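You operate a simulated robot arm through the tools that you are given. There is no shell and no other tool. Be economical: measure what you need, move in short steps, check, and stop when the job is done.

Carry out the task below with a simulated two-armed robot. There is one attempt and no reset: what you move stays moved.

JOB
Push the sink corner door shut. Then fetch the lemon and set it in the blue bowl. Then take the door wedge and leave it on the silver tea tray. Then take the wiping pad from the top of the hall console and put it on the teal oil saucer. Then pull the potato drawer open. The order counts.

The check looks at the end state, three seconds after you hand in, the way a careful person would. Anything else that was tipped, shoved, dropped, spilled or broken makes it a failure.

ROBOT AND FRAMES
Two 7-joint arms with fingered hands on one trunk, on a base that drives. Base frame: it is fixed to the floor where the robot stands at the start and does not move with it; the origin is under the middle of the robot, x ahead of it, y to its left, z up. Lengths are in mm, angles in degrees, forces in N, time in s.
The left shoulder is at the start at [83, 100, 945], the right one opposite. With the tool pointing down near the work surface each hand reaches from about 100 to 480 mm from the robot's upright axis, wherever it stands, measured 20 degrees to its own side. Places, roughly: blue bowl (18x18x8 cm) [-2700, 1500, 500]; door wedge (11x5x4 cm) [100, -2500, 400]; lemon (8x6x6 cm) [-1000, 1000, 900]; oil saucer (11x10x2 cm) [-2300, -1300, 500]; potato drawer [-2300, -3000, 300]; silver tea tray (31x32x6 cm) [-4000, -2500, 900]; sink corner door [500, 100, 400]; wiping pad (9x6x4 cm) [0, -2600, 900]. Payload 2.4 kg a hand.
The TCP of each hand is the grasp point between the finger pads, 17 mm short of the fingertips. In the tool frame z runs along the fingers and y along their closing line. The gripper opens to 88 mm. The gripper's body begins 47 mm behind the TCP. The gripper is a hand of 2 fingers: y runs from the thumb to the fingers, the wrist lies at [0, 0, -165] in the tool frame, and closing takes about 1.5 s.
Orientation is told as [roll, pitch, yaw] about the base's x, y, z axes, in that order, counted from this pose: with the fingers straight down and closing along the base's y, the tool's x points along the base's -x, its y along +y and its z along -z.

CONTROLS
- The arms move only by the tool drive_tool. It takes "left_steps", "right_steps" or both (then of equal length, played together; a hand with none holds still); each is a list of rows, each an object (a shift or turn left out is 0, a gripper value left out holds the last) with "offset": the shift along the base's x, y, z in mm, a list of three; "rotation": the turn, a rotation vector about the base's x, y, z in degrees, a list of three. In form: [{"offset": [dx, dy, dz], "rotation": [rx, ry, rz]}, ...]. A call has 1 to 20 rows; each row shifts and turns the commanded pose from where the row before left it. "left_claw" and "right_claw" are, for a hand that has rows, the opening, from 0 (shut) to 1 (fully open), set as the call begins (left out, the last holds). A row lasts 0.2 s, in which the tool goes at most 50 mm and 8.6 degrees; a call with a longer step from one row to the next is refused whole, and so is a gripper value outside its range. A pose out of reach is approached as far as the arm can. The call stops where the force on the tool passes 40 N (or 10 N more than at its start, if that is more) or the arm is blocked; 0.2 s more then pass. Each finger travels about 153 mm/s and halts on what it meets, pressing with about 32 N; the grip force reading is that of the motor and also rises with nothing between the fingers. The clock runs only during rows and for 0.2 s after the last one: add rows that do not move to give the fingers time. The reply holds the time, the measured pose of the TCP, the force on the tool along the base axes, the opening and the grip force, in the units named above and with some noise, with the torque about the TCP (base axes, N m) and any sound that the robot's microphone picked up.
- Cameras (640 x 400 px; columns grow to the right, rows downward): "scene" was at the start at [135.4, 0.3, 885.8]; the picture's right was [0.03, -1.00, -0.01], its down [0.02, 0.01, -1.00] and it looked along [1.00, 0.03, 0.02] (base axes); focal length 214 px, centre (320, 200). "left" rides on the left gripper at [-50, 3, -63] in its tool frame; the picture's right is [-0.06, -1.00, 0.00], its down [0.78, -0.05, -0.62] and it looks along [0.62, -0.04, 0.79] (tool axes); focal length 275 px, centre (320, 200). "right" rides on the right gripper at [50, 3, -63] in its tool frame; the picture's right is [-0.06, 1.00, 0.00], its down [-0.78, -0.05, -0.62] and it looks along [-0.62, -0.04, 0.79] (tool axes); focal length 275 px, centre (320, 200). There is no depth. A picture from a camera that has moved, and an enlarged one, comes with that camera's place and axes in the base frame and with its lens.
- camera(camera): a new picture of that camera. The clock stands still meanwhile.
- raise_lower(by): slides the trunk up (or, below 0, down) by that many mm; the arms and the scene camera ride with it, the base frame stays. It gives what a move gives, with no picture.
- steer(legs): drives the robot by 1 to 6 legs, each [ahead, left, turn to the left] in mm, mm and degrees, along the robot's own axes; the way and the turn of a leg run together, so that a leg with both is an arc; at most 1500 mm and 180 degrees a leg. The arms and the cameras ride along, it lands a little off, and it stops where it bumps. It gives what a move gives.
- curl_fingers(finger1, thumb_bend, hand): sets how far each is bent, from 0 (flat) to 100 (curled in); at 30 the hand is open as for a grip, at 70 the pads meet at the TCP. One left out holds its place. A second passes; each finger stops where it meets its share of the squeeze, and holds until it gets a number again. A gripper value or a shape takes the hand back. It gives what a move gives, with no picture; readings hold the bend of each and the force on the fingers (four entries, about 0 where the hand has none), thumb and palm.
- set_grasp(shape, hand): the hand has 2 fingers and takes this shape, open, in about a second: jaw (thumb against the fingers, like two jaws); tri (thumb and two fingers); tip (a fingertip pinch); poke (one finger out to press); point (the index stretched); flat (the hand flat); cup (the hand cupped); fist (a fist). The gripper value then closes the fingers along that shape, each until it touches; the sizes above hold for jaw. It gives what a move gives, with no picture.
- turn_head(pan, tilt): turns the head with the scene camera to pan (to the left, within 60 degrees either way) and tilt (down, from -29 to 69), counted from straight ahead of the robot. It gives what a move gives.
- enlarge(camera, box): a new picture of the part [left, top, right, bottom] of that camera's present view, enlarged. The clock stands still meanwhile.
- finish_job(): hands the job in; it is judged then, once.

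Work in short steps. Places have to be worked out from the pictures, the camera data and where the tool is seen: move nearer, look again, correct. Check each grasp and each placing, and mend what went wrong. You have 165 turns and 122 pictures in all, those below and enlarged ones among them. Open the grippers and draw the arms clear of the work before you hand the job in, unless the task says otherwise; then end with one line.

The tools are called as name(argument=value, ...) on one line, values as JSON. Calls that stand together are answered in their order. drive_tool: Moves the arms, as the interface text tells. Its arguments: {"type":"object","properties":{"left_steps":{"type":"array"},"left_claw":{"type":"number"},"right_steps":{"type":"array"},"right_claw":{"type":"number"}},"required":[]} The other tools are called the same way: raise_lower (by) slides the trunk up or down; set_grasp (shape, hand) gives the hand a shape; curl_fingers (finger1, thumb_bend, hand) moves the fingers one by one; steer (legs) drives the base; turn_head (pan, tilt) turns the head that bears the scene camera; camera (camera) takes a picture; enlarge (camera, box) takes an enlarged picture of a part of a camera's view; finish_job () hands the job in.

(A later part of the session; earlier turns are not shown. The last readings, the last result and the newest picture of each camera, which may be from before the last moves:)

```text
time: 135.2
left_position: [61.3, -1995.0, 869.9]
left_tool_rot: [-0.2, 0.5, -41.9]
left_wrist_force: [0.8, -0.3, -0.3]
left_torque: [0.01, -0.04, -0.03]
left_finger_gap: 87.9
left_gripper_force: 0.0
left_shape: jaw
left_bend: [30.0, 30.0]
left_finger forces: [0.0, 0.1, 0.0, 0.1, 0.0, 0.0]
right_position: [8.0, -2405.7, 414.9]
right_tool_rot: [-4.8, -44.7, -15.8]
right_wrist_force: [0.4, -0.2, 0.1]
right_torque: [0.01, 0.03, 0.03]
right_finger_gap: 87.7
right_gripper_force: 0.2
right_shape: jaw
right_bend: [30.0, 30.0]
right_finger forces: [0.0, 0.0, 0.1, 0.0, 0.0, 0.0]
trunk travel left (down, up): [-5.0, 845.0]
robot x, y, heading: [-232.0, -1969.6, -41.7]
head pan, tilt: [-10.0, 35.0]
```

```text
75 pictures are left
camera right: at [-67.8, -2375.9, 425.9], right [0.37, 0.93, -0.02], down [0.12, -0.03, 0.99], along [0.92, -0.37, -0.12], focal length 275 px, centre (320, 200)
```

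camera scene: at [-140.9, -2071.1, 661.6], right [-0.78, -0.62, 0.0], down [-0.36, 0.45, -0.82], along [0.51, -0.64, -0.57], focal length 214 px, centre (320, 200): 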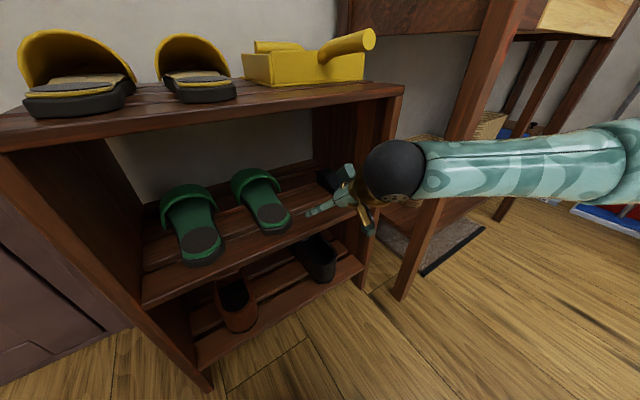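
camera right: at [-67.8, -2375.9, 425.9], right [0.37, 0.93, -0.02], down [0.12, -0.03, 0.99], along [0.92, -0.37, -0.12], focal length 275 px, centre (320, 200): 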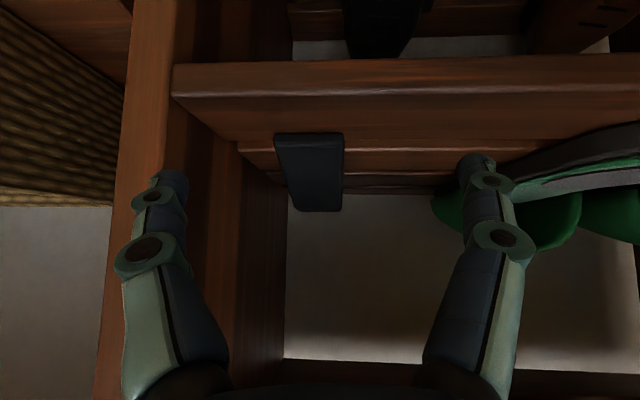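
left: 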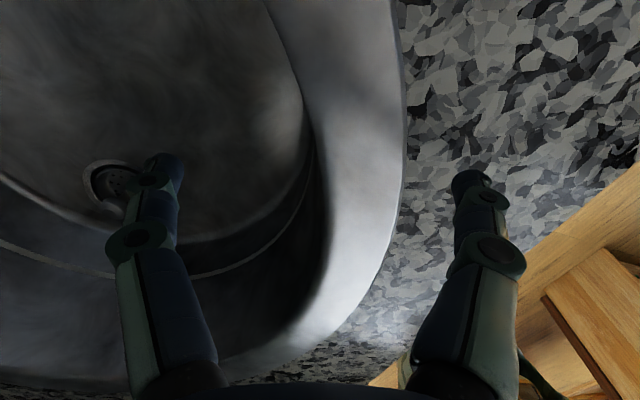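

Triangulated: wedge near end (62, -2435), shelf z≈372, wedge centre ≈(114, -2451). The rack's right panel is only ~15–20 mm from the wedge, so I go in a bit above it for a closer look.

drive_tool(right_steps=[{"offset": [20, -3, 25]}, {"offset": [25, -7, 10]}, {"offset": [20, -6, 0]}, {}])

camera(camera="right")

turn_head(pan=5, tilt=30)

camera(camera="scene")

```text
time: 136.2
left_position: [60.4, -1995.1, 872.4]
left_tool_rot: [-0.1, 0.6, -41.8]
left_wrist_force: [-0.1, 0.0, 0.3]
left_torque: [0.02, 0.01, -0.01]
left_finger_gap: 88.1
left_gripper_force: 0.1
left_shape: jaw
left_bend: [30.0, 30.0]
left_finger forces: [0.1, 0.0, 0.1, 0.1, 0.1, 0.1]
right_position: [74.3, -2421.9, 448.3]
right_tool_rot: [-4.8, -44.7, -15.9]
right_wrist_force: [0.7, 1.1, -0.8]
right_torque: [-0.02, 0.01, 0.03]
right_finger_gap: 88.1
right_gripper_force: 0.0
right_shape: jaw
right_bend: [30.0, 30.0]
right_finger forces: [0.0, 0.1, 0.1, 0.0, 0.0, 0.1]
trunk travel left (down, up): [-5.0, 845.0]
robot x, y, heading: [-229.4, -1970.3, -41.6]
head pan, tilt: [-10.0, 35.0]
```

```text
74 pictures are left
camera right: at [-0.8, -2391.9, 459.5], right [0.37, 0.93, -0.01], down [0.12, -0.03, 0.99], along [0.92, -0.37, -0.12], focal length 275 px, centre (320, 200)
```

right: 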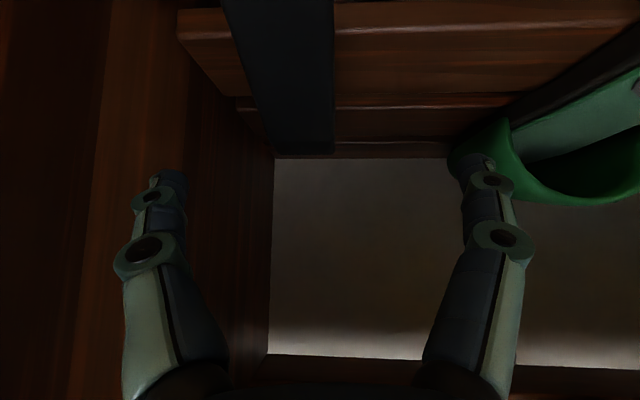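

```text
time: 137.0
left_position: [60.8, -1995.2, 872.0]
left_tool_rot: [-0.2, 0.3, -42.0]
left_wrist_force: [-0.5, 0.4, 0.6]
left_torque: [0.03, -0.03, 0.04]
left_finger_gap: 88.0
left_gripper_force: 0.1
left_shape: jaw
left_bend: [30.0, 30.0]
left_finger forces: [0.1, 0.0, 0.0, 0.1, 0.0, 0.0]
right_position: [73.3, -2422.7, 449.0]
right_tool_rot: [-4.7, -44.6, -15.9]
right_wrist_force: [0.2, -0.5, 0.1]
right_torque: [-0.01, 0.0, 0.01]
right_finger_gap: 87.8
right_gripper_force: 0.1
right_shape: jaw
right_bend: [30.0, 30.0]
right_finger forces: [0.0, 0.1, 0.0, 0.1, 0.1, 0.0]
trunk travel left (down, up): [-5.0, 845.0]
robot x, y, heading: [-233.7, -1970.1, -41.4]
head pan, tilt: [5.0, 30.0]
```

```text
73 pictures are left
camera scene: at [-123.0, -2056.1, 669.4], right [-0.6, -0.8, 0.0], down [-0.4, 0.3, -0.87], along [0.7, -0.52, -0.5], focal length 214 px, centre (320, 200)
```

scene: 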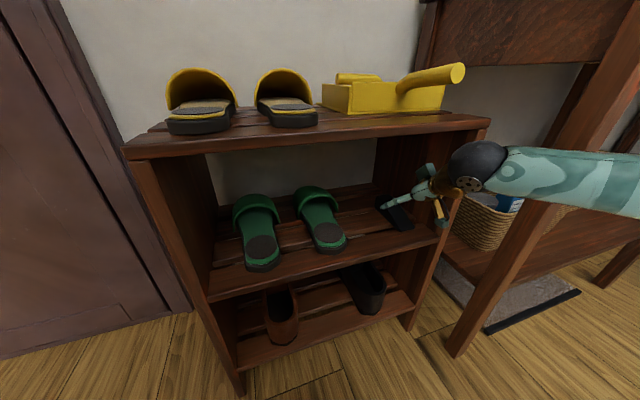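

The gap beside the wedge works out at 20–27 mm. I narrow the opening slightly, lower beside the wedge with the hand offset ~12 mm left, then check.

drive_tool(right_claw=0.86, right_steps=[{"offset": [0, -2, -20]}, {"offset": [0, -1, -20]}, {"offset": [0, 0, -15]}, {}])

camera(camera="right")

```text
time: 138.0
left_position: [60.0, -1995.2, 870.5]
left_tool_rot: [-0.3, 0.5, -41.9]
left_wrist_force: [0.7, 0.2, 0.0]
left_torque: [0.01, 0.02, 0.01]
left_finger_gap: 88.0
left_gripper_force: 0.0
left_shape: jaw
left_bend: [30.0, 30.0]
left_finger forces: [0.1, 0.0, 0.0, 0.1, 0.0, 0.0]
right_position: [75.2, -2425.0, 393.4]
right_tool_rot: [-4.7, -44.6, -15.9]
right_wrist_force: [-0.4, 0.3, 0.7]
right_torque: [-0.01, 0.02, 0.0]
right_finger_gap: 76.1
right_gripper_force: 0.1
right_shape: jaw
right_bend: [53.0, 49.0]
right_finger forces: [0.0, 0.0, 0.0, 0.0, 0.1, 0.0]
trunk travel left (down, up): [-5.0, 845.0]
robot x, y, heading: [-229.2, -1970.6, -41.7]
head pan, tilt: [5.0, 30.0]
```

```text
72 pictures are left
camera right: at [0.3, -2394.6, 403.6], right [0.37, 0.93, -0.01], down [0.12, -0.03, 0.99], along [0.92, -0.37, -0.12], focal length 275 px, centre (320, 200)
```

right: 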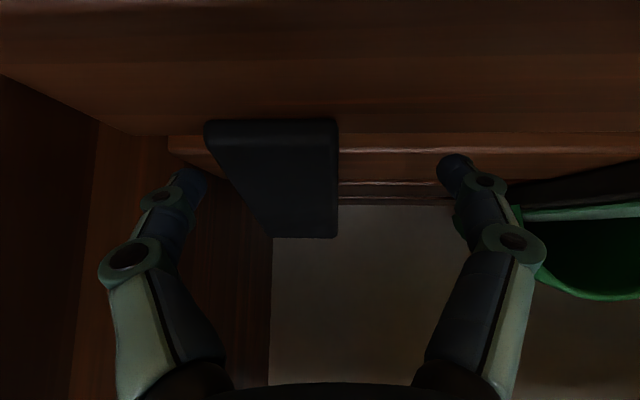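

The right finger is close to the panel; I shift 4 mm left and slide in along the wedge, watching force.

drive_tool(right_steps=[{"offset": [1, 4, -2]}, {"offset": [14, -4, 0]}, {"offset": [14, -4, 0]}, {"offset": [14, -4, 0]}, {}])

camera(camera="right")

```text
time: 139.2
left_position: [60.9, -1996.3, 872.7]
left_tool_rot: [-0.1, 0.4, -41.9]
left_wrist_force: [-0.6, 1.0, -0.2]
left_torque: [-0.01, -0.02, 0.0]
left_finger_gap: 88.1
left_gripper_force: 0.0
left_shape: jaw
left_bend: [30.0, 30.0]
left_finger forces: [0.0, 0.0, 0.0, 0.0, 0.0, 0.0]
right_position: [119.6, -2434.5, 390.8]
right_tool_rot: [-4.7, -44.7, -16.0]
right_wrist_force: [-0.5, -0.6, 1.1]
right_torque: [-0.01, 0.03, -0.04]
right_finger_gap: 75.9
right_gripper_force: 0.1
right_shape: jaw
right_bend: [53.0, 48.0]
right_finger forces: [0.0, 0.1, 0.1, 0.1, 0.5, 0.0]
trunk travel left (down, up): [-5.0, 845.0]
robot x, y, heading: [-231.9, -1969.7, -41.6]
head pan, tilt: [5.0, 30.0]
```

```text
71 pictures are left
camera right: at [44.3, -2403.5, 401.8], right [0.37, 0.93, -0.01], down [0.12, -0.03, 0.99], along [0.92, -0.37, -0.12], focal length 275 px, centre (320, 200)
```

right: 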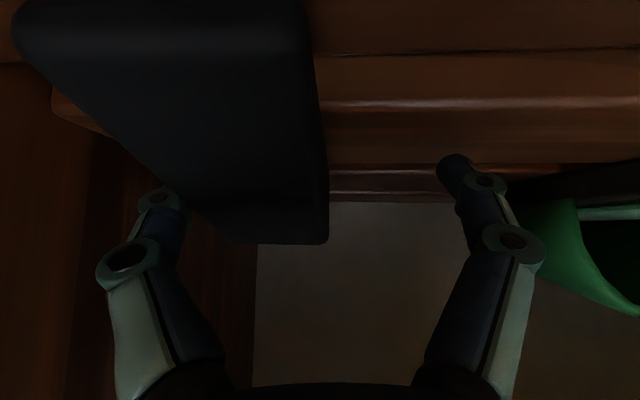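

The fingers straddle the wedge. I close.

drive_tool(right_claw=0, right_steps=[{}, {}, {}, {}, {}, {}, {}, {}])

camera(camera="right")

```text
time: 141.0
left_position: [60.7, -1994.3, 870.7]
left_tool_rot: [-0.1, 0.4, -41.9]
left_wrist_force: [-0.4, -0.7, -0.1]
left_torque: [0.0, -0.02, 0.0]
left_finger_gap: 88.0
left_gripper_force: 0.2
left_shape: jaw
left_bend: [30.0, 30.0]
left_finger forces: [0.1, 0.1, 0.1, 0.1, 0.0, 0.1]
right_position: [119.1, -2432.6, 391.2]
right_tool_rot: [-4.8, -44.7, -16.0]
right_wrist_force: [0.9, -0.9, -0.1]
right_torque: [0.02, 0.01, 0.0]
right_finger_gap: 36.0
right_gripper_force: 31.7
right_shape: jaw
right_bend: [70.0, 54.0]
right_finger forces: [26.8, 0.1, 0.0, 0.0, 27.2, 0.1]
trunk travel left (down, up): [-5.0, 845.0]
robot x, y, heading: [-235.7, -1969.9, -41.6]
head pan, tilt: [5.0, 30.0]
```

```text
70 pictures are left
camera right: at [44.1, -2403.5, 401.8], right [0.37, 0.93, -0.01], down [0.12, -0.03, 0.99], along [0.92, -0.37, -0.12], focal length 275 px, centre (320, 200)
```

right: 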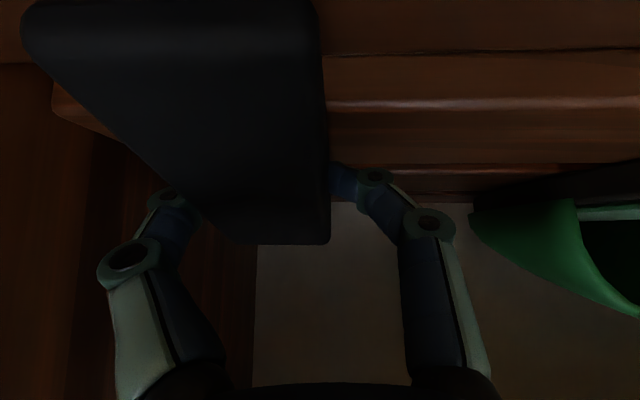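

Gripped at 27 N. I lift 18 mm and draw straight out.

drive_tool(right_steps=[{"offset": [0, 0, 6]}, {"offset": [0, 0, 12]}, {"offset": [-14, 6, 2]}, {"offset": [-28, 10, 0]}, {"offset": [-38, 12, 0]}, {"offset": [-38, 12, 0]}, {"offset": [-38, 12, 0]}, {}])

camera(camera="right")

camera(camera="scene")

```text
time: 142.8
left_position: [60.5, -1995.5, 871.1]
left_tool_rot: [-0.1, 0.4, -41.9]
left_wrist_force: [-0.1, 0.1, -0.8]
left_torque: [0.0, 0.02, -0.01]
left_finger_gap: 88.1
left_gripper_force: 0.0
left_shape: jaw
left_bend: [30.0, 30.0]
left_finger forces: [0.0, 0.0, 0.0, 0.0, 0.0, 0.0]
right_position: [-38.0, -2381.2, 410.7]
right_tool_rot: [-4.7, -44.7, -16.0]
right_wrist_force: [-0.7, 0.0, -0.9]
right_torque: [0.01, -0.01, 0.01]
right_finger_gap: 36.1
right_gripper_force: 32.5
right_shape: jaw
right_bend: [70.0, 54.0]
right_finger forces: [26.7, 0.0, 0.0, 0.0, 26.8, 0.0]
trunk travel left (down, up): [-5.0, 845.0]
robot x, y, heading: [-232.1, -1968.1, -41.6]
head pan, tilt: [5.0, 30.0]
```

```text
69 pictures are left
camera right: at [-113.2, -2351.1, 421.1], right [0.37, 0.93, -0.01], down [0.12, -0.03, 0.99], along [0.92, -0.37, -0.12], focal length 275 px, centre (320, 200)
```

right: 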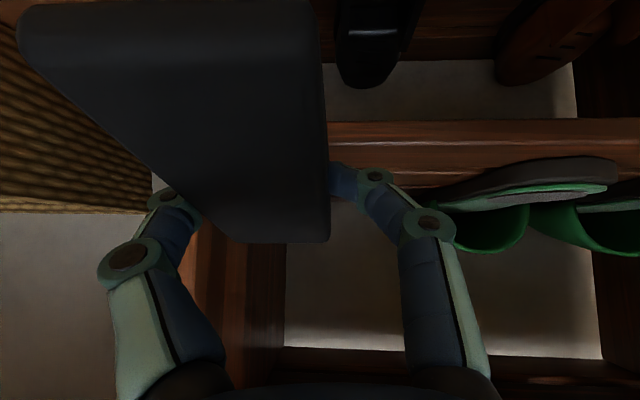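

```text
68 pictures are left
camera scene: at [-122.9, -2056.1, 669.4], right [-0.6, -0.8, 0.0], down [-0.4, 0.3, -0.87], along [0.7, -0.52, -0.5], focal length 214 px, centre (320, 200)
```

scene: 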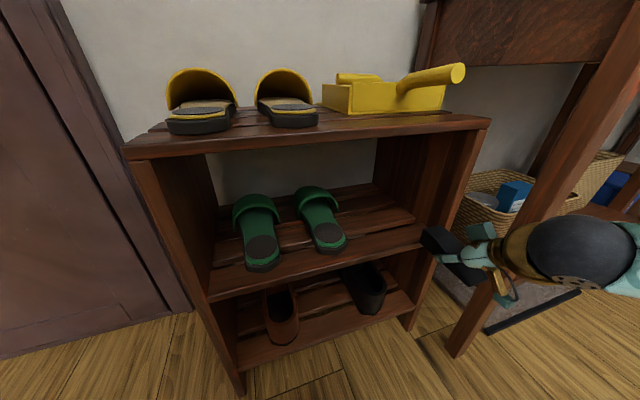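

The wedge is out and held; nothing else moved. I tuck the arm, raise the trunk, and slide toward the aisle south of the peninsula.

raise_lower(by=170)

drive_tool(right_steps=[{"offset": [-22, 20, 40]}, {"offset": [-22, 20, 40]}, {"offset": [-22, 20, 40]}, {"offset": [-22, 20, 40]}, {"offset": [0, 0, 40]}, {"offset": [0, 0, 40]}])

steer(legs=[[0, -850, 0], [0, 0, -155]])

turn_head(pan=0, tilt=20)

camera(camera="scene")

```text
time: 144.7
left_position: [61.3, -1996.1, 1040.9]
left_tool_rot: [-0.2, 0.4, -42.0]
left_wrist_force: [-0.2, 0.6, 0.5]
left_torque: [-0.04, -0.01, 0.01]
left_finger_gap: 88.2
left_gripper_force: 0.0
left_shape: jaw
left_bend: [30.0, 30.0]
left_finger forces: [0.1, 0.0, 0.1, 0.0, 0.1, 0.0]
right_position: [-38.5, -2382.4, 582.7]
right_tool_rot: [-4.7, -44.7, -15.9]
right_wrist_force: [-0.4, 0.9, -2.2]
right_torque: [0.02, 0.01, 0.0]
right_finger_gap: 36.0
right_gripper_force: 31.8
right_shape: jaw
right_bend: [70.0, 54.0]
right_finger forces: [26.7, 0.0, 0.0, 0.0, 26.8, 0.0]
trunk travel left (down, up): [-175.0, 675.0]
robot x, y, heading: [-229.4, -1969.0, -41.6]
head pan, tilt: [5.0, 30.0]
```

```text
time: 146.1
left_position: [59.4, -1996.1, 1041.6]
left_tool_rot: [-0.3, 0.4, -41.9]
left_wrist_force: [-0.1, -0.7, 0.0]
left_torque: [0.01, -0.03, 0.0]
left_finger_gap: 88.2
left_gripper_force: 0.1
left_shape: jaw
left_bend: [30.0, 30.0]
left_finger forces: [0.0, 0.0, 0.1, 0.0, 0.0, 0.1]
right_position: [-84.1, -2369.2, 768.8]
right_tool_rot: [-4.7, -44.7, -15.8]
right_wrist_force: [-0.1, 0.1, -1.5]
right_torque: [-0.01, 0.03, -0.03]
right_finger_gap: 36.1
right_gripper_force: 32.2
right_shape: jaw
right_bend: [70.0, 54.0]
right_finger forces: [26.7, 0.0, 0.1, 0.1, 26.8, 0.1]
right hand out of reach, approached as far as the arm can: row 3, 4, 5, 6
trunk travel left (down, up): [-175.0, 675.0]
robot x, y, heading: [-228.6, -1970.3, -41.4]
head pan, tilt: [5.0, 30.0]
```

```text
time: 157.0
left_position: [-1061.3, -2710.0, 1040.7]
left_tool_rot: [-0.1, 0.3, 163.7]
left_wrist_force: [-0.3, 1.3, 0.5]
left_torque: [-0.03, 0.01, -0.01]
left_finger_gap: 87.7
left_gripper_force: 0.0
left_shape: jaw
left_bend: [30.0, 30.0]
left_finger forces: [0.0, 0.0, 0.1, 0.0, 0.0, 0.0]
right_position: [-1092.7, -2311.4, 767.2]
right_tool_rot: [-4.8, -44.7, -170.4]
right_wrist_force: [0.7, -0.1, -1.0]
right_torque: [0.01, -0.01, 0.0]
right_finger_gap: 36.2
right_gripper_force: 32.1
right_shape: jaw
right_bend: [71.0, 54.0]
right_finger forces: [26.3, 0.1, 0.0, 0.0, 26.3, 0.0]
trunk travel left (down, up): [-175.0, 675.0]
robot x, y, heading: [-784.6, -2610.0, 164.0]
head pan, tilt: [5.0, 30.0]
```

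```text
time: 157.7
left_position: [-1061.1, -2709.7, 1040.0]
left_tool_rot: [-0.3, 0.4, 163.6]
left_wrist_force: [-1.1, 0.1, -0.2]
left_torque: [-0.01, -0.01, 0.0]
left_finger_gap: 87.9
left_gripper_force: 0.0
left_shape: jaw
left_bend: [30.0, 30.0]
left_finger forces: [0.0, 0.0, 0.1, 0.0, 0.0, 0.1]
right_position: [-1091.0, -2310.6, 767.9]
right_tool_rot: [-4.6, -44.7, -170.4]
right_wrist_force: [0.8, 0.9, -1.3]
right_torque: [-0.03, -0.02, 0.0]
right_finger_gap: 36.3
right_gripper_force: 32.0
right_shape: jaw
right_bend: [71.0, 54.0]
right_finger forces: [26.3, 0.0, 0.0, 0.0, 26.3, 0.0]
trunk travel left (down, up): [-175.0, 675.0]
robot x, y, heading: [-785.4, -2607.9, 164.2]
head pan, tilt: [0.0, 20.0]
```

```text
67 pictures are left
camera scene: at [-912.6, -2572.6, 850.0], right [0.28, 0.96, 0.0], down [0.33, -0.09, -0.94], along [-0.9, 0.26, -0.34], focal length 214 px, centre (320, 200)
```

scene: 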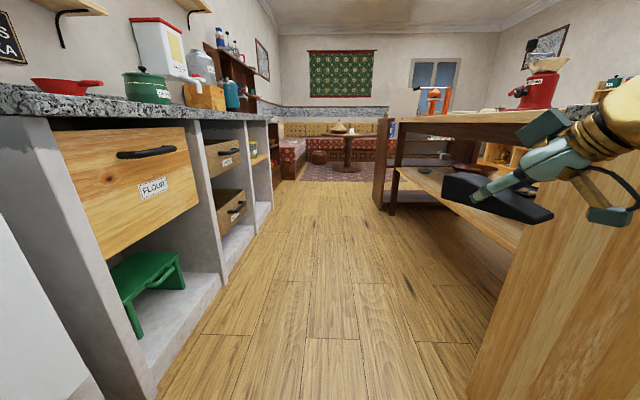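

The aisle is free ahead. I raise the trunk and bring the wedge hand inward, then drive up the aisle.

raise_lower(by=180)

drive_tool(right_steps=[{"offset": [-8, -30, 0]}, {"offset": [-8, -30, 0]}, {"offset": [-8, -30, 0]}, {"offset": [-8, -30, 0]}])

steer(legs=[[1450, 0, 0], [500, 0, 0]])

turn_head(pan=25, tilt=20)

camera(camera="scene")

```text
time: 159.7
left_position: [-1061.8, -2711.1, 1220.5]
left_tool_rot: [-0.1, 0.4, 163.6]
left_wrist_force: [-0.3, -0.5, -0.3]
left_torque: [-0.03, -0.01, 0.03]
left_finger_gap: 88.1
left_gripper_force: 0.1
left_shape: jaw
left_bend: [30.0, 30.0]
left_finger forces: [0.1, 0.0, 0.0, 0.1, 0.0, 0.0]
right_position: [-1092.2, -2312.3, 947.5]
right_tool_rot: [-4.6, -44.6, -170.5]
right_wrist_force: [-0.5, -0.5, -0.9]
right_torque: [0.01, -0.02, 0.02]
right_finger_gap: 36.6
right_gripper_force: 32.1
right_shape: jaw
right_bend: [71.0, 54.0]
right_finger forces: [26.3, 0.1, 0.1, 0.0, 26.5, 0.0]
trunk travel left (down, up): [-355.0, 495.0]
robot x, y, heading: [-786.1, -2611.0, 164.1]
head pan, tilt: [0.0, 20.0]
```

```text
time: 160.7
left_position: [-1061.5, -2709.8, 1221.6]
left_tool_rot: [-0.4, 0.4, 163.6]
left_wrist_force: [-0.5, 0.5, 0.4]
left_torque: [0.02, -0.02, 0.01]
left_finger_gap: 87.9
left_gripper_force: 0.0
left_shape: jaw
left_bend: [30.0, 30.0]
left_finger forces: [0.0, 0.1, 0.1, 0.0, 0.1, 0.0]
right_position: [-1122.6, -2434.5, 950.1]
right_tool_rot: [-4.7, -44.7, -170.3]
right_wrist_force: [0.4, 0.2, -1.4]
right_torque: [-0.02, -0.01, 0.01]
right_finger_gap: 36.4
right_gripper_force: 31.8
right_shape: jaw
right_bend: [71.0, 54.0]
right_finger forces: [26.4, 0.1, 0.1, 0.1, 26.5, 0.1]
trunk travel left (down, up): [-355.0, 495.0]
robot x, y, heading: [-787.8, -2606.3, 164.0]
head pan, tilt: [0.0, 20.0]
```

```text
time: 170.4
left_position: [-2930.5, -2192.0, 1220.1]
left_tool_rot: [-0.2, 0.3, 164.4]
left_wrist_force: [-0.4, 0.3, 0.1]
left_torque: [-0.02, -0.02, 0.0]
left_finger_gap: 88.0
left_gripper_force: 0.0
left_shape: jaw
left_bend: [30.0, 30.0]
left_finger forces: [0.0, 0.1, 0.0, 0.1, 0.0, 0.0]
right_position: [-2994.7, -1915.6, 949.0]
right_tool_rot: [-4.7, -44.8, -169.6]
right_wrist_force: [0.7, 0.5, -0.8]
right_torque: [0.0, -0.02, -0.01]
right_finger_gap: 36.3
right_gripper_force: 31.9
right_shape: jaw
right_bend: [71.0, 54.0]
right_finger forces: [26.5, 0.0, 0.1, 0.1, 26.6, 0.0]
trunk travel left (down, up): [-355.0, 495.0]
robot x, y, heading: [-2652.4, -2082.0, 164.6]
head pan, tilt: [0.0, 20.0]
```

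```text
time: 171.3
left_position: [-2929.7, -2191.2, 1220.9]
left_tool_rot: [-0.2, 0.5, 164.5]
left_wrist_force: [-0.5, -0.6, -0.3]
left_torque: [0.02, 0.01, 0.01]
left_finger_gap: 87.8
left_gripper_force: 0.2
left_shape: jaw
left_bend: [30.0, 30.0]
left_finger forces: [0.0, 0.1, 0.0, 0.0, 0.0, 0.0]
right_position: [-2995.3, -1915.7, 948.9]
right_tool_rot: [-4.7, -44.7, -169.6]
right_wrist_force: [-0.6, 0.2, -1.0]
right_torque: [0.0, -0.05, 0.0]
right_finger_gap: 36.2
right_gripper_force: 32.2
right_shape: jaw
right_bend: [71.0, 54.0]
right_finger forces: [26.4, 0.0, 0.0, 0.0, 26.5, 0.1]
trunk travel left (down, up): [-355.0, 495.0]
robot x, y, heading: [-2660.1, -2082.3, 164.6]
head pan, tilt: [25.0, 20.0]
```

```text
66 pictures are left
camera scene: at [-2778.2, -2093.1, 1029.8], right [-0.17, 0.99, 0.0], down [0.34, 0.06, -0.94], along [-0.93, -0.16, -0.34], focal length 214 px, centre (320, 200)
```

scene: 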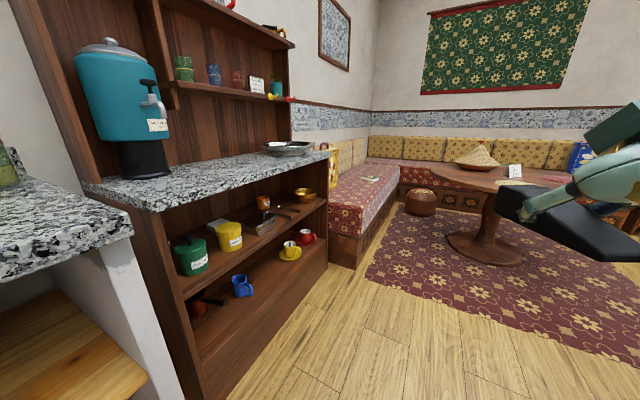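

The silver tray sits on the hutch's granite top at its far end. I zoom in.

enlarge(camera="scene", box=[230, 110, 350, 185])

```text
5.33 times, centred on (290, 148) of scene
camera zoom: at [-2778.2, -2093.1, 1029.8], right [-0.17, 0.99, 0.0], down [0.34, 0.06, -0.94], along [-0.93, -0.16, -0.34], focal length 1144 px, centre (480, 480)
```

zoom: 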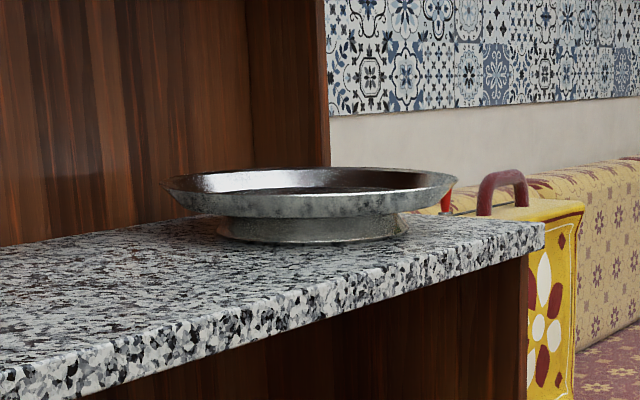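

Tray centre ≈(-3961, -2478), rim ≈908. I raise the trunk 40 mm and drive to stand in front of it, facing the hutch.

raise_lower(by=40)

steer(legs=[[1031, 0, 0], [0, 0, 88.4], [200, 0, 0]])

turn_head(pan=-10, tilt=35)

camera(camera="scene")

```text
time: 172.1
left_position: [-2929.9, -2189.5, 1260.9]
left_tool_rot: [-0.3, 0.4, 164.4]
left_wrist_force: [0.4, 0.1, -0.6]
left_torque: [-0.02, 0.04, -0.01]
left_finger_gap: 87.9
left_gripper_force: 0.0
left_shape: jaw
left_bend: [30.0, 30.0]
left_finger forces: [0.0, 0.1, 0.0, 0.1, 0.0, 0.0]
right_position: [-2995.0, -1914.5, 988.9]
right_tool_rot: [-4.7, -44.7, -169.7]
right_wrist_force: [0.0, -0.4, -0.9]
right_torque: [-0.02, -0.02, 0.0]
right_finger_gap: 36.5
right_gripper_force: 31.9
right_shape: jaw
right_bend: [71.0, 54.0]
right_finger forces: [26.4, 0.1, 0.0, 0.0, 26.5, 0.1]
trunk travel left (down, up): [-395.0, 455.0]
robot x, y, heading: [-2655.5, -2085.6, 164.6]
head pan, tilt: [25.0, 20.0]
```

```text
time: 182.5
left_position: [-3609.9, -2276.9, 1261.3]
left_tool_rot: [-0.2, 0.5, -106.7]
left_wrist_force: [-0.7, -0.1, -0.5]
left_torque: [-0.04, -0.01, 0.02]
left_finger_gap: 87.8
left_gripper_force: 0.0
left_shape: jaw
left_bend: [30.0, 30.0]
left_finger forces: [0.1, 0.0, 0.0, 0.0, 0.1, 0.0]
right_position: [-3886.1, -2337.3, 988.6]
right_tool_rot: [-4.7, -44.7, -80.6]
right_wrist_force: [-0.2, 0.2, -0.6]
right_torque: [0.03, -0.04, -0.02]
right_finger_gap: 36.5
right_gripper_force: 31.7
right_shape: jaw
right_bend: [71.0, 54.0]
right_finger forces: [26.3, 0.0, 0.1, 0.0, 26.2, 0.0]
trunk travel left (down, up): [-395.0, 455.0]
robot x, y, heading: [-3710.3, -2001.5, -106.3]
head pan, tilt: [25.0, 20.0]
```

```text
time: 183.5
left_position: [-3609.5, -2276.0, 1261.9]
left_tool_rot: [-0.3, 0.4, -106.8]
left_wrist_force: [0.6, 0.8, 0.0]
left_torque: [-0.05, 0.01, 0.01]
left_finger_gap: 87.9
left_gripper_force: 0.0
left_shape: jaw
left_bend: [30.0, 30.0]
left_finger forces: [0.0, 0.0, 0.0, 0.0, 0.0, 0.1]
right_position: [-3886.4, -2335.9, 989.8]
right_tool_rot: [-4.7, -44.7, -80.6]
right_wrist_force: [-0.4, -0.5, -1.2]
right_torque: [0.03, -0.01, 0.06]
right_finger_gap: 36.4
right_gripper_force: 32.2
right_shape: jaw
right_bend: [71.0, 54.0]
right_finger forces: [26.3, 0.0, 0.0, 0.0, 26.3, 0.0]
trunk travel left (down, up): [-395.0, 455.0]
robot x, y, heading: [-3712.9, -1998.7, -106.3]
head pan, tilt: [-10.0, 35.0]
```

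```text
64 pictures are left
camera scene: at [-3757.9, -2110.1, 1046.2], right [-0.9, 0.44, 0.0], down [0.25, 0.51, -0.82], along [-0.36, -0.73, -0.57], focal length 214 px, centre (320, 200)
```

scene: 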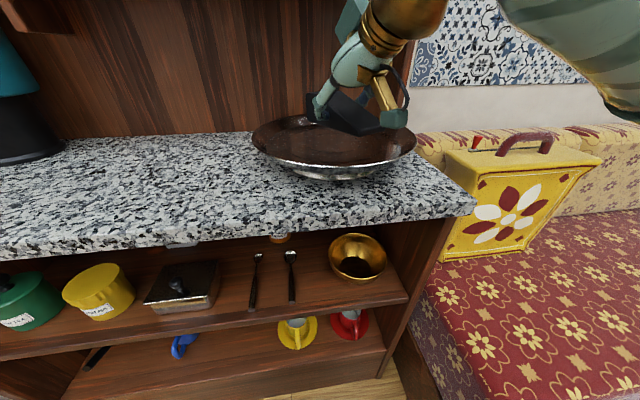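

Tray centre refined to ≈(-3948, -2441). I drive 80 mm closer, then centre the wedge over the tray.

steer(legs=[[80, 0, 0]])

drive_tool(right_steps=[{"offset": [-20, -14, 0]}, {"offset": [-20, -14, 0]}, {"offset": [0, 0, -20]}, {"offset": [0, 0, -20]}, {}])

camera(camera="scene")

camera(camera="right")

```text
time: 184.5
left_position: [-3631.9, -2354.3, 1261.5]
left_tool_rot: [-0.1, 0.3, -106.8]
left_wrist_force: [0.2, 0.3, -0.3]
left_torque: [-0.03, -0.02, 0.01]
left_finger_gap: 87.8
left_gripper_force: 0.0
left_shape: jaw
left_bend: [30.0, 30.0]
left_finger forces: [0.1, 0.0, 0.0, 0.1, 0.0, 0.0]
right_position: [-3908.7, -2414.2, 988.2]
right_tool_rot: [-4.7, -44.7, -80.6]
right_wrist_force: [-1.2, -0.6, -1.0]
right_torque: [0.02, -0.01, 0.01]
right_finger_gap: 36.6
right_gripper_force: 32.1
right_shape: jaw
right_bend: [71.0, 54.0]
right_finger forces: [26.4, 0.1, 0.1, 0.0, 26.4, 0.0]
trunk travel left (down, up): [-395.0, 455.0]
robot x, y, heading: [-3736.5, -2078.7, -106.1]
head pan, tilt: [-10.0, 35.0]
```

```text
time: 185.7
left_position: [-3631.9, -2353.8, 1261.1]
left_tool_rot: [-0.2, 0.4, -106.7]
left_wrist_force: [-0.4, -0.4, -0.2]
left_torque: [0.02, 0.0, 0.01]
left_finger_gap: 87.8
left_gripper_force: 0.1
left_shape: jaw
left_bend: [30.0, 30.0]
left_finger forces: [0.0, 0.1, 0.0, 0.0, 0.0, 0.0]
right_position: [-3949.3, -2443.3, 947.4]
right_tool_rot: [-4.7, -44.8, -80.5]
right_wrist_force: [-0.5, 0.3, -0.9]
right_torque: [0.05, 0.02, -0.03]
right_finger_gap: 36.9
right_gripper_force: 32.1
right_shape: jaw
right_bend: [71.0, 54.0]
right_finger forces: [26.3, 0.0, 0.0, 0.0, 26.4, 0.0]
trunk travel left (down, up): [-395.0, 455.0]
robot x, y, heading: [-3736.5, -2080.2, -106.3]
head pan, tilt: [-10.0, 35.0]
```

```text
63 pictures are left
camera scene: at [-3780.5, -2187.2, 1046.2], right [-0.9, 0.44, 0.0], down [0.25, 0.51, -0.82], along [-0.36, -0.73, -0.57], focal length 214 px, centre (320, 200)
```

scene: 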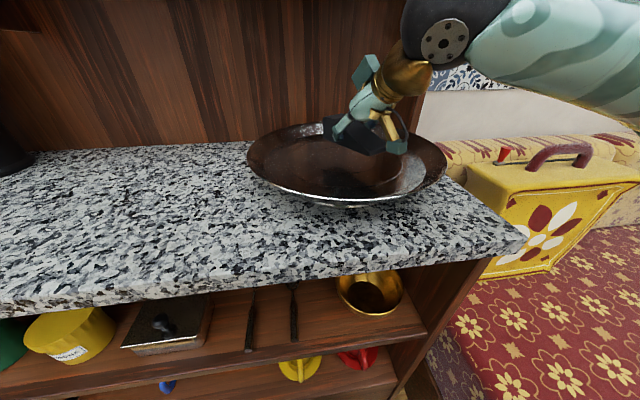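

```text
62 pictures are left
camera right: at [-3954.9, -2361.9, 958.6], right [1.0, 0.06, -0.01], down [0.02, -0.12, 0.99], along [0.06, -0.99, -0.12], focal length 275 px, centre (320, 200)
```

right: 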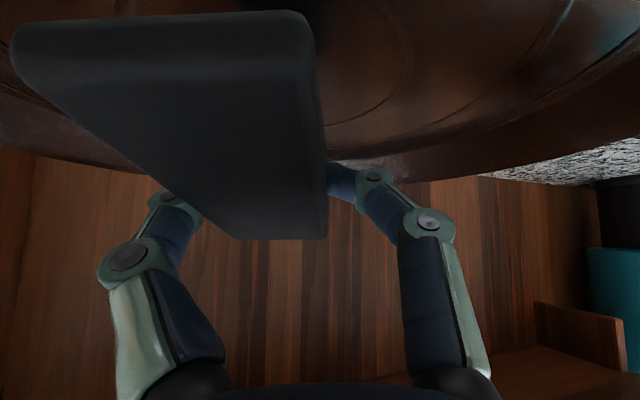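

The wedge is over the tray, slightly right of centre. I shift 15 mm and lower in small steps.

drive_tool(right_steps=[{"offset": [15, 3, 0]}, {"offset": [0, 0, -15]}, {"offset": [0, 0, -10]}, {"offset": [0, 0, -5]}, {}])

enlarge(camera="scene", box=[220, 60, 460, 220])

```text
time: 186.9
left_position: [-3631.6, -2353.9, 1260.5]
left_tool_rot: [-0.1, 0.4, -106.8]
left_wrist_force: [0.5, -0.4, 0.3]
left_torque: [0.02, 0.0, 0.01]
left_finger_gap: 88.1
left_gripper_force: 0.0
left_shape: jaw
left_bend: [30.0, 30.0]
left_finger forces: [0.0, 0.1, 0.0, 0.0, 0.1, 0.0]
right_position: [-3934.0, -2438.0, 918.5]
right_tool_rot: [-4.8, -44.7, -80.6]
right_wrist_force: [0.1, -0.7, -1.0]
right_torque: [-0.01, -0.02, 0.0]
right_finger_gap: 36.6
right_gripper_force: 32.2
right_shape: jaw
right_bend: [71.0, 54.0]
right_finger forces: [26.3, 0.0, 0.0, 0.1, 26.6, 0.0]
trunk travel left (down, up): [-395.0, 455.0]
robot x, y, heading: [-3733.7, -2076.5, -106.1]
head pan, tilt: [-10.0, 35.0]
```

```text
2.50 times, centred on (340, 140) of scene
camera zoom: at [-3780.5, -2187.1, 1046.2], right [-0.9, 0.44, 0.0], down [0.25, 0.51, -0.82], along [-0.36, -0.73, -0.57], focal length 536 px, centre (270, 350)
```

zoom: 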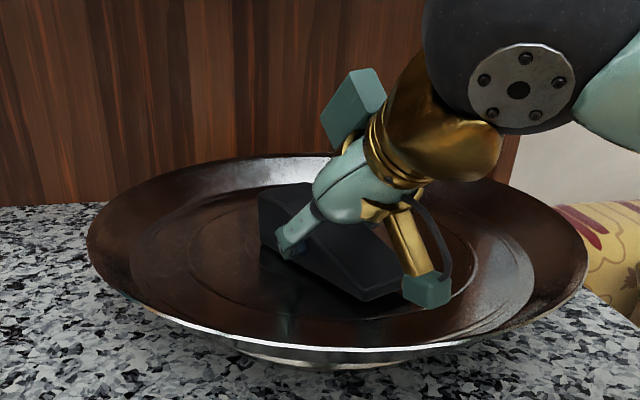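

Nearly at the tray floor. I lower a few mm more and watch the force.

drive_tool(right_steps=[{"offset": [0, 0, -4]}, {"offset": [0, 0, -4]}, {}])

```text
time: 187.7
left_position: [-3631.0, -2352.2, 1262.3]
left_tool_rot: [-0.3, 0.3, -106.7]
left_wrist_force: [-0.2, -0.1, 0.3]
left_torque: [0.02, -0.04, 0.0]
left_finger_gap: 87.9
left_gripper_force: 0.0
left_shape: jaw
left_bend: [30.0, 30.0]
left_finger forces: [0.1, 0.1, 0.1, 0.0, 0.1, 0.0]
right_position: [-3932.0, -2439.6, 912.2]
right_tool_rot: [-4.9, -45.1, -80.5]
right_wrist_force: [2.3, -3.7, 22.1]
right_torque: [-0.2, 0.25, 0.07]
right_finger_gap: 37.5
right_gripper_force: 32.0
right_shape: jaw
right_bend: [73.0, 7.0]
right_finger forces: [28.8, 0.0, 0.1, 0.0, 27.6, 0.0]
trunk travel left (down, up): [-395.0, 455.0]
robot x, y, heading: [-3731.9, -2073.3, -106.3]
head pan, tilt: [-10.0, 35.0]
```

Contact reached (22 N). I relieve 3 mm, open, and look.

drive_tool(right_steps=[{"offset": [0, 0, 3]}, {}])

drive_tool(right_claw=0.75, right_steps=[{}, {}, {}, {}, {}, {}])

camera(camera="right")

```text
time: 188.3
left_position: [-3632.5, -2353.2, 1260.8]
left_tool_rot: [-0.3, 0.4, -106.6]
left_wrist_force: [-0.1, -0.2, 1.0]
left_torque: [0.02, -0.02, 0.0]
left_finger_gap: 87.8
left_gripper_force: 0.0
left_shape: jaw
left_bend: [30.0, 30.0]
left_finger forces: [0.0, 0.1, 0.1, 0.1, 0.0, 0.0]
right_position: [-3932.8, -2440.0, 913.9]
right_tool_rot: [-4.6, -44.8, -80.7]
right_wrist_force: [1.6, -6.7, 11.3]
right_torque: [-0.16, 0.17, 0.12]
right_finger_gap: 37.2
right_gripper_force: 32.8
right_shape: jaw
right_bend: [73.0, 7.0]
right_finger forces: [28.1, 0.0, 0.1, 0.0, 26.8, 0.1]
trunk travel left (down, up): [-395.0, 455.0]
robot x, y, heading: [-3734.8, -2076.5, -106.4]
head pan, tilt: [-10.0, 35.0]
```

```text
time: 189.7
left_position: [-3632.6, -2353.3, 1261.9]
left_tool_rot: [-0.2, 0.4, -106.7]
left_wrist_force: [0.2, -1.0, -0.7]
left_torque: [0.03, 0.0, -0.05]
left_finger_gap: 87.9
left_gripper_force: 0.2
left_shape: jaw
left_bend: [30.0, 30.0]
left_finger forces: [0.1, 0.0, 0.0, 0.1, 0.0, 0.0]
right_position: [-3933.0, -2438.5, 913.3]
right_tool_rot: [-4.6, -44.7, -80.6]
right_wrist_force: [0.4, 0.9, -0.3]
right_torque: [-0.01, -0.04, -0.02]
right_finger_gap: 66.0
right_gripper_force: 0.0
right_shape: jaw
right_bend: [64.0, 60.0]
right_finger forces: [0.0, 0.1, 0.0, 0.1, 0.6, 0.0]
trunk travel left (down, up): [-395.0, 455.0]
robot x, y, heading: [-3734.4, -2077.3, -106.2]
head pan, tilt: [-10.0, 35.0]
```

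```text
60 pictures are left
camera right: at [-3939.0, -2358.3, 923.4], right [1.0, 0.06, -0.01], down [0.02, -0.12, 0.99], along [0.06, -0.99, -0.12], focal length 275 px, centre (320, 200)
```

right: 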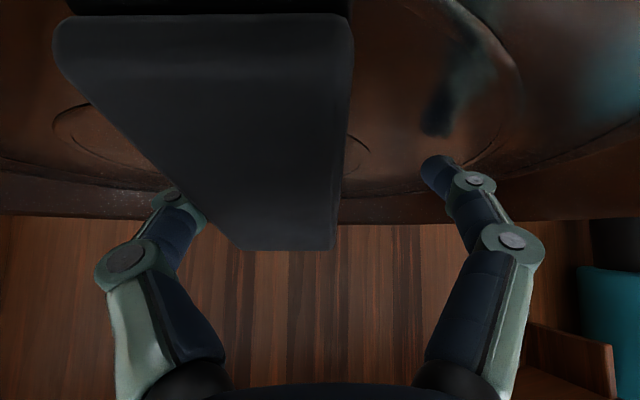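

The wedge is released on the tray. I shift off the touching finger slightly, lift, and back away.

drive_tool(right_claw=0.9, right_steps=[{"offset": [-6, -1, 2]}, {"offset": [0, 0, 15]}, {"offset": [0, 0, 30]}, {"offset": [0, 0, 40]}])

steer(legs=[[-200, 0, 0]])

camera(camera="scene")

```text
time: 190.7
left_position: [-3632.1, -2353.9, 1261.6]
left_tool_rot: [-0.2, 0.3, -106.8]
left_wrist_force: [0.4, 0.4, -0.1]
left_torque: [0.02, -0.02, -0.02]
left_finger_gap: 87.8
left_gripper_force: 0.0
left_shape: jaw
left_bend: [30.0, 30.0]
left_finger forces: [0.0, 0.0, 0.0, 0.0, 0.0, 0.0]
right_position: [-3941.6, -2441.2, 1000.5]
right_tool_rot: [-4.6, -44.7, -80.6]
right_wrist_force: [0.7, -0.7, 0.8]
right_torque: [-0.01, 0.02, 0.03]
right_finger_gap: 79.1
right_gripper_force: 0.1
right_shape: jaw
right_bend: [48.0, 44.0]
right_finger forces: [0.1, 0.0, 0.1, 0.0, 0.0, 0.1]
trunk travel left (down, up): [-395.0, 455.0]
robot x, y, heading: [-3731.5, -2077.2, -106.3]
head pan, tilt: [-10.0, 35.0]
```

```text
time: 192.3
left_position: [-3576.3, -2164.1, 1259.9]
left_tool_rot: [-0.2, 0.3, -106.6]
left_wrist_force: [-1.0, -0.8, 0.2]
left_torque: [0.02, 0.0, -0.01]
left_finger_gap: 87.8
left_gripper_force: 0.1
left_shape: jaw
left_bend: [30.0, 30.0]
left_finger forces: [0.0, 0.0, 0.0, 0.1, 0.1, 0.1]
right_position: [-3884.0, -2251.9, 999.9]
right_tool_rot: [-4.7, -44.8, -80.5]
right_wrist_force: [-0.6, -0.2, -1.2]
right_torque: [0.0, -0.01, -0.01]
right_finger_gap: 79.0
right_gripper_force: 0.0
right_shape: jaw
right_bend: [48.0, 44.0]
right_finger forces: [0.0, 0.1, 0.1, 0.0, 0.1, 0.2]
trunk travel left (down, up): [-395.0, 455.0]
robot x, y, heading: [-3678.4, -1888.2, -106.2]
head pan, tilt: [-10.0, 35.0]
```

```text
59 pictures are left
camera scene: at [-3725.0, -1997.6, 1046.2], right [-0.9, 0.44, 0.0], down [0.25, 0.51, -0.82], along [-0.36, -0.73, -0.57], focal length 214 px, centre (320, 200)
```

scene: 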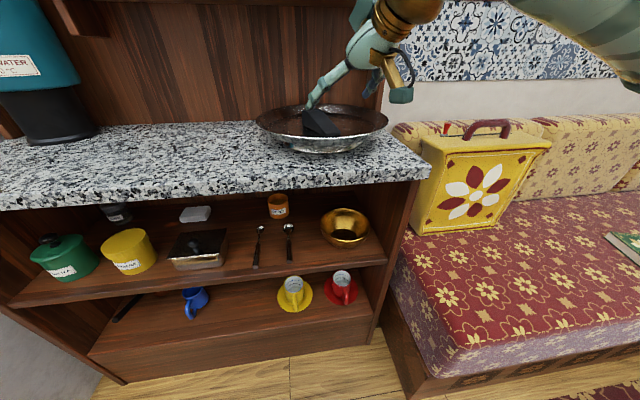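

The wedge rests on the tray. I bring the right hand back to pointing down, then drive back along the aisle to the hall console.

drive_tool(right_claw=1, right_steps=[{"offset": [0, 10, 10], "rotation": [7.4, 1.23, 0]}, {"offset": [0, 10, 10], "rotation": [7.4, 1.23, 0]}, {"offset": [0, 10, 10], "rotation": [7.4, 1.23, 0]}, {"offset": [0, 10, 0], "rotation": [7.4, 1.23, 0]}, {"offset": [0, 10, 0], "rotation": [7.4, 1.23, 0]}, {"offset": [0, 10, 0], "rotation": [7.4, 1.23, 0]}, {"rotation": [0, 0, -6.5]}, {"rotation": [0, 0, -6.5]}, {"rotation": [0, 0, -6.5]}, {"rotation": [0, 0, -6.5]}])

steer(legs=[[0, 0, 90], [0, 100, 0], [1450, 0, 0]])

turn_head(pan=50, tilt=25)

camera(camera="scene")

```text
time: 194.5
left_position: [-3577.2, -2164.4, 1260.9]
left_tool_rot: [-0.2, 0.3, -106.6]
left_wrist_force: [0.1, -0.3, 0.0]
left_torque: [0.01, -0.02, 0.04]
left_finger_gap: 87.9
left_gripper_force: 0.1
left_shape: jaw
left_bend: [30.0, 30.0]
left_finger forces: [0.0, 0.0, 0.0, 0.0, 0.0, 0.1]
right_position: [-3885.8, -2193.2, 1030.7]
right_tool_rot: [-4.7, 0.4, -106.6]
right_wrist_force: [0.0, -0.3, 0.0]
right_torque: [0.01, -0.01, -0.01]
right_finger_gap: 87.9
right_gripper_force: 0.0
right_shape: jaw
right_bend: [30.0, 30.0]
right_finger forces: [0.0, 0.0, 0.0, 0.0, 0.1, 0.0]
trunk travel left (down, up): [-395.0, 455.0]
robot x, y, heading: [-3675.8, -1888.4, -106.0]
head pan, tilt: [-10.0, 35.0]
```

```text
time: 206.1
left_position: [-2021.0, -2095.1, 1260.5]
left_tool_rot: [-0.2, 0.4, -16.7]
left_wrist_force: [-0.9, 0.0, 0.5]
left_torque: [-0.05, -0.02, 0.0]
left_finger_gap: 88.1
left_gripper_force: 0.1
left_shape: jaw
left_bend: [30.0, 30.0]
left_finger forces: [0.1, 0.1, 0.1, 0.0, 0.0, 0.0]
right_position: [-1995.2, -2403.0, 1029.8]
right_tool_rot: [-4.7, 0.3, -16.8]
right_wrist_force: [0.6, -0.1, -0.8]
right_torque: [-0.03, 0.01, 0.01]
right_finger_gap: 87.9
right_gripper_force: 0.0
right_shape: jaw
right_bend: [30.0, 30.0]
right_finger forces: [0.0, 0.1, 0.0, 0.1, 0.0, 0.1]
trunk travel left (down, up): [-395.0, 455.0]
robot x, y, heading: [-2297.4, -2191.6, -16.3]
head pan, tilt: [-10.0, 35.0]
```

```text
time: 207.4
left_position: [-2021.3, -2094.9, 1260.3]
left_tool_rot: [-0.2, 0.4, -16.9]
left_wrist_force: [-0.6, -0.8, 0.3]
left_torque: [0.0, 0.01, 0.03]
left_finger_gap: 88.0
left_gripper_force: 0.0
left_shape: jaw
left_bend: [30.0, 30.0]
left_finger forces: [0.0, 0.1, 0.1, 0.1, 0.0, 0.0]
right_position: [-1994.8, -2402.7, 1030.4]
right_tool_rot: [-4.7, 0.3, -16.8]
right_wrist_force: [-0.1, 0.5, -0.5]
right_torque: [0.0, 0.0, -0.04]
right_finger_gap: 87.9
right_gripper_force: 0.1
right_shape: jaw
right_bend: [30.0, 30.0]
right_finger forces: [0.0, 0.0, 0.0, 0.0, 0.0, 0.0]
trunk travel left (down, up): [-395.0, 455.0]
robot x, y, heading: [-2295.2, -2194.9, -16.2]
head pan, tilt: [50.0, 25.0]
```

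```text
58 pictures are left
camera scene: at [-2191.0, -2153.9, 1061.9], right [0.55, -0.83, 0.0], down [-0.35, -0.23, -0.91], along [0.76, 0.5, -0.42], focal length 214 px, centre (320, 200)
```

scene: 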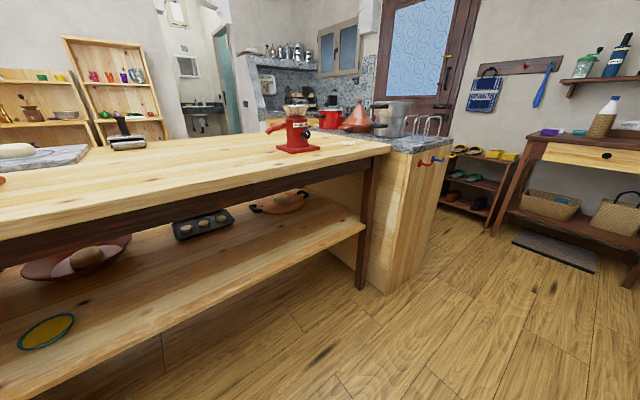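

I can see the oil saucer on the table's lower shelf (≈(-2284, -1340)) for later, and the purple pad on the console. I drive on to the console.

steer(legs=[[1450, 0, 0], [313, 0, 0], [0, 342, 0]])

turn_head(pan=-15, tilt=35)

camera(camera="scene")

```text
time: 218.1
left_position: [-250.2, -2287.6, 1261.1]
left_tool_rot: [-0.3, 0.4, -18.3]
left_wrist_force: [-0.5, -0.3, -0.5]
left_torque: [0.01, -0.01, -0.03]
left_finger_gap: 88.2
left_gripper_force: 0.1
left_shape: jaw
left_bend: [30.0, 30.0]
left_finger forces: [0.0, 0.0, 0.0, 0.1, 0.0, 0.0]
right_position: [-232.0, -2597.8, 1028.9]
right_tool_rot: [-4.7, 0.3, -18.2]
right_wrist_force: [0.3, -0.3, -0.3]
right_torque: [0.01, 0.0, 0.02]
right_finger_gap: 87.9
right_gripper_force: 0.0
right_shape: jaw
right_bend: [30.0, 30.0]
right_finger forces: [0.1, 0.0, 0.0, 0.1, 0.0, 0.1]
trunk travel left (down, up): [-395.0, 455.0]
robot x, y, heading: [-527.8, -2383.0, -17.6]
head pan, tilt: [50.0, 25.0]
```

```text
time: 219.4
left_position: [-250.6, -2290.5, 1262.5]
left_tool_rot: [-0.2, 0.5, -18.3]
left_wrist_force: [-0.1, -0.1, -0.3]
left_torque: [0.01, 0.0, 0.01]
left_finger_gap: 88.1
left_gripper_force: 0.0
left_shape: jaw
left_bend: [30.0, 30.0]
left_finger forces: [0.1, 0.1, 0.1, 0.0, 0.0, 0.1]
right_position: [-231.6, -2597.8, 1028.7]
right_tool_rot: [-4.7, 0.3, -18.2]
right_wrist_force: [-0.5, -0.3, -0.4]
right_torque: [0.03, -0.01, -0.02]
right_finger_gap: 87.8
right_gripper_force: 0.2
right_shape: jaw
right_bend: [30.0, 30.0]
right_finger forces: [0.0, 0.0, 0.0, 0.0, 0.0, 0.1]
trunk travel left (down, up): [-395.0, 455.0]
robot x, y, heading: [-528.3, -2381.7, -18.0]
head pan, tilt: [-15.0, 35.0]
```

```text
57 pictures are left
camera scene: at [-425.6, -2440.7, 1046.2], right [-0.54, -0.84, 0.0], down [-0.48, 0.31, -0.82], along [0.69, -0.44, -0.57], focal length 214 px, centre (320, 200)
```

scene: 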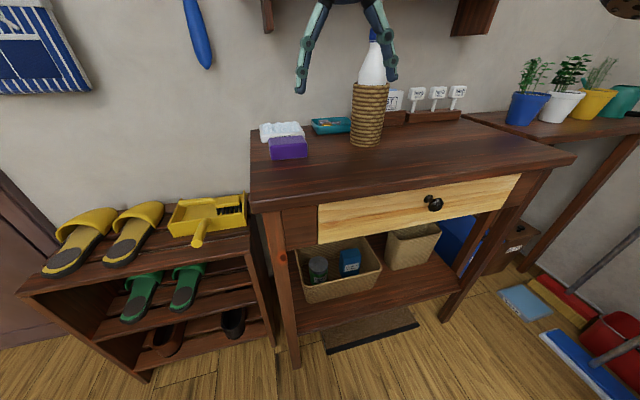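

The purple pad is at the console's left part. I zoom in.

enlarge(camera="scene", box=[230, 90, 420, 210])

camera(camera="right")

```text
3.33 times, centred on (325, 150) of scene
camera zoom: at [-425.6, -2440.7, 1046.2], right [-0.54, -0.84, 0.0], down [-0.48, 0.31, -0.82], along [0.69, -0.44, -0.57], focal length 715 px, centre (303, 367)
```

zoom: 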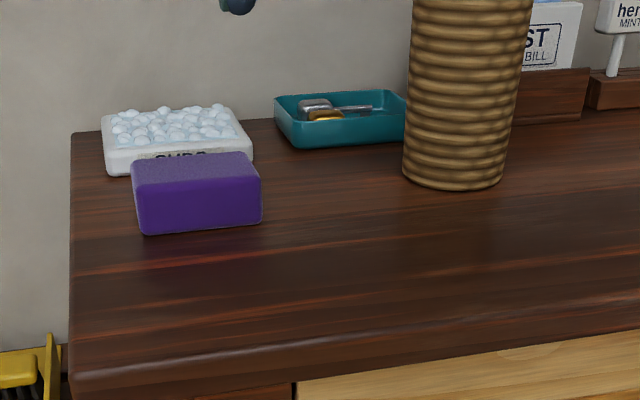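

```text
55 pictures are left
camera right: at [-276.5, -2574.1, 1093.5], right [0.37, 0.93, -0.08], down [0.75, -0.24, 0.62], along [0.55, -0.29, -0.78], focal length 275 px, centre (320, 200)
```

right: 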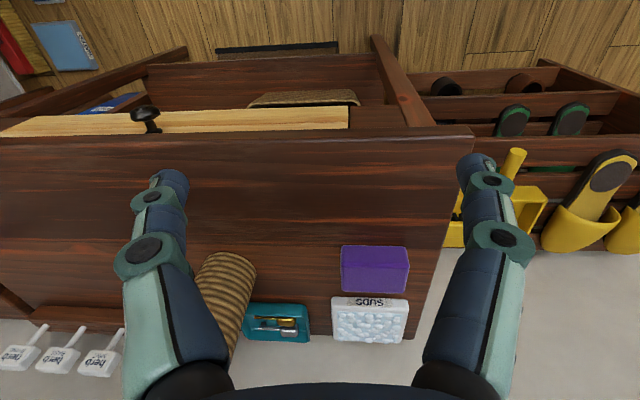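

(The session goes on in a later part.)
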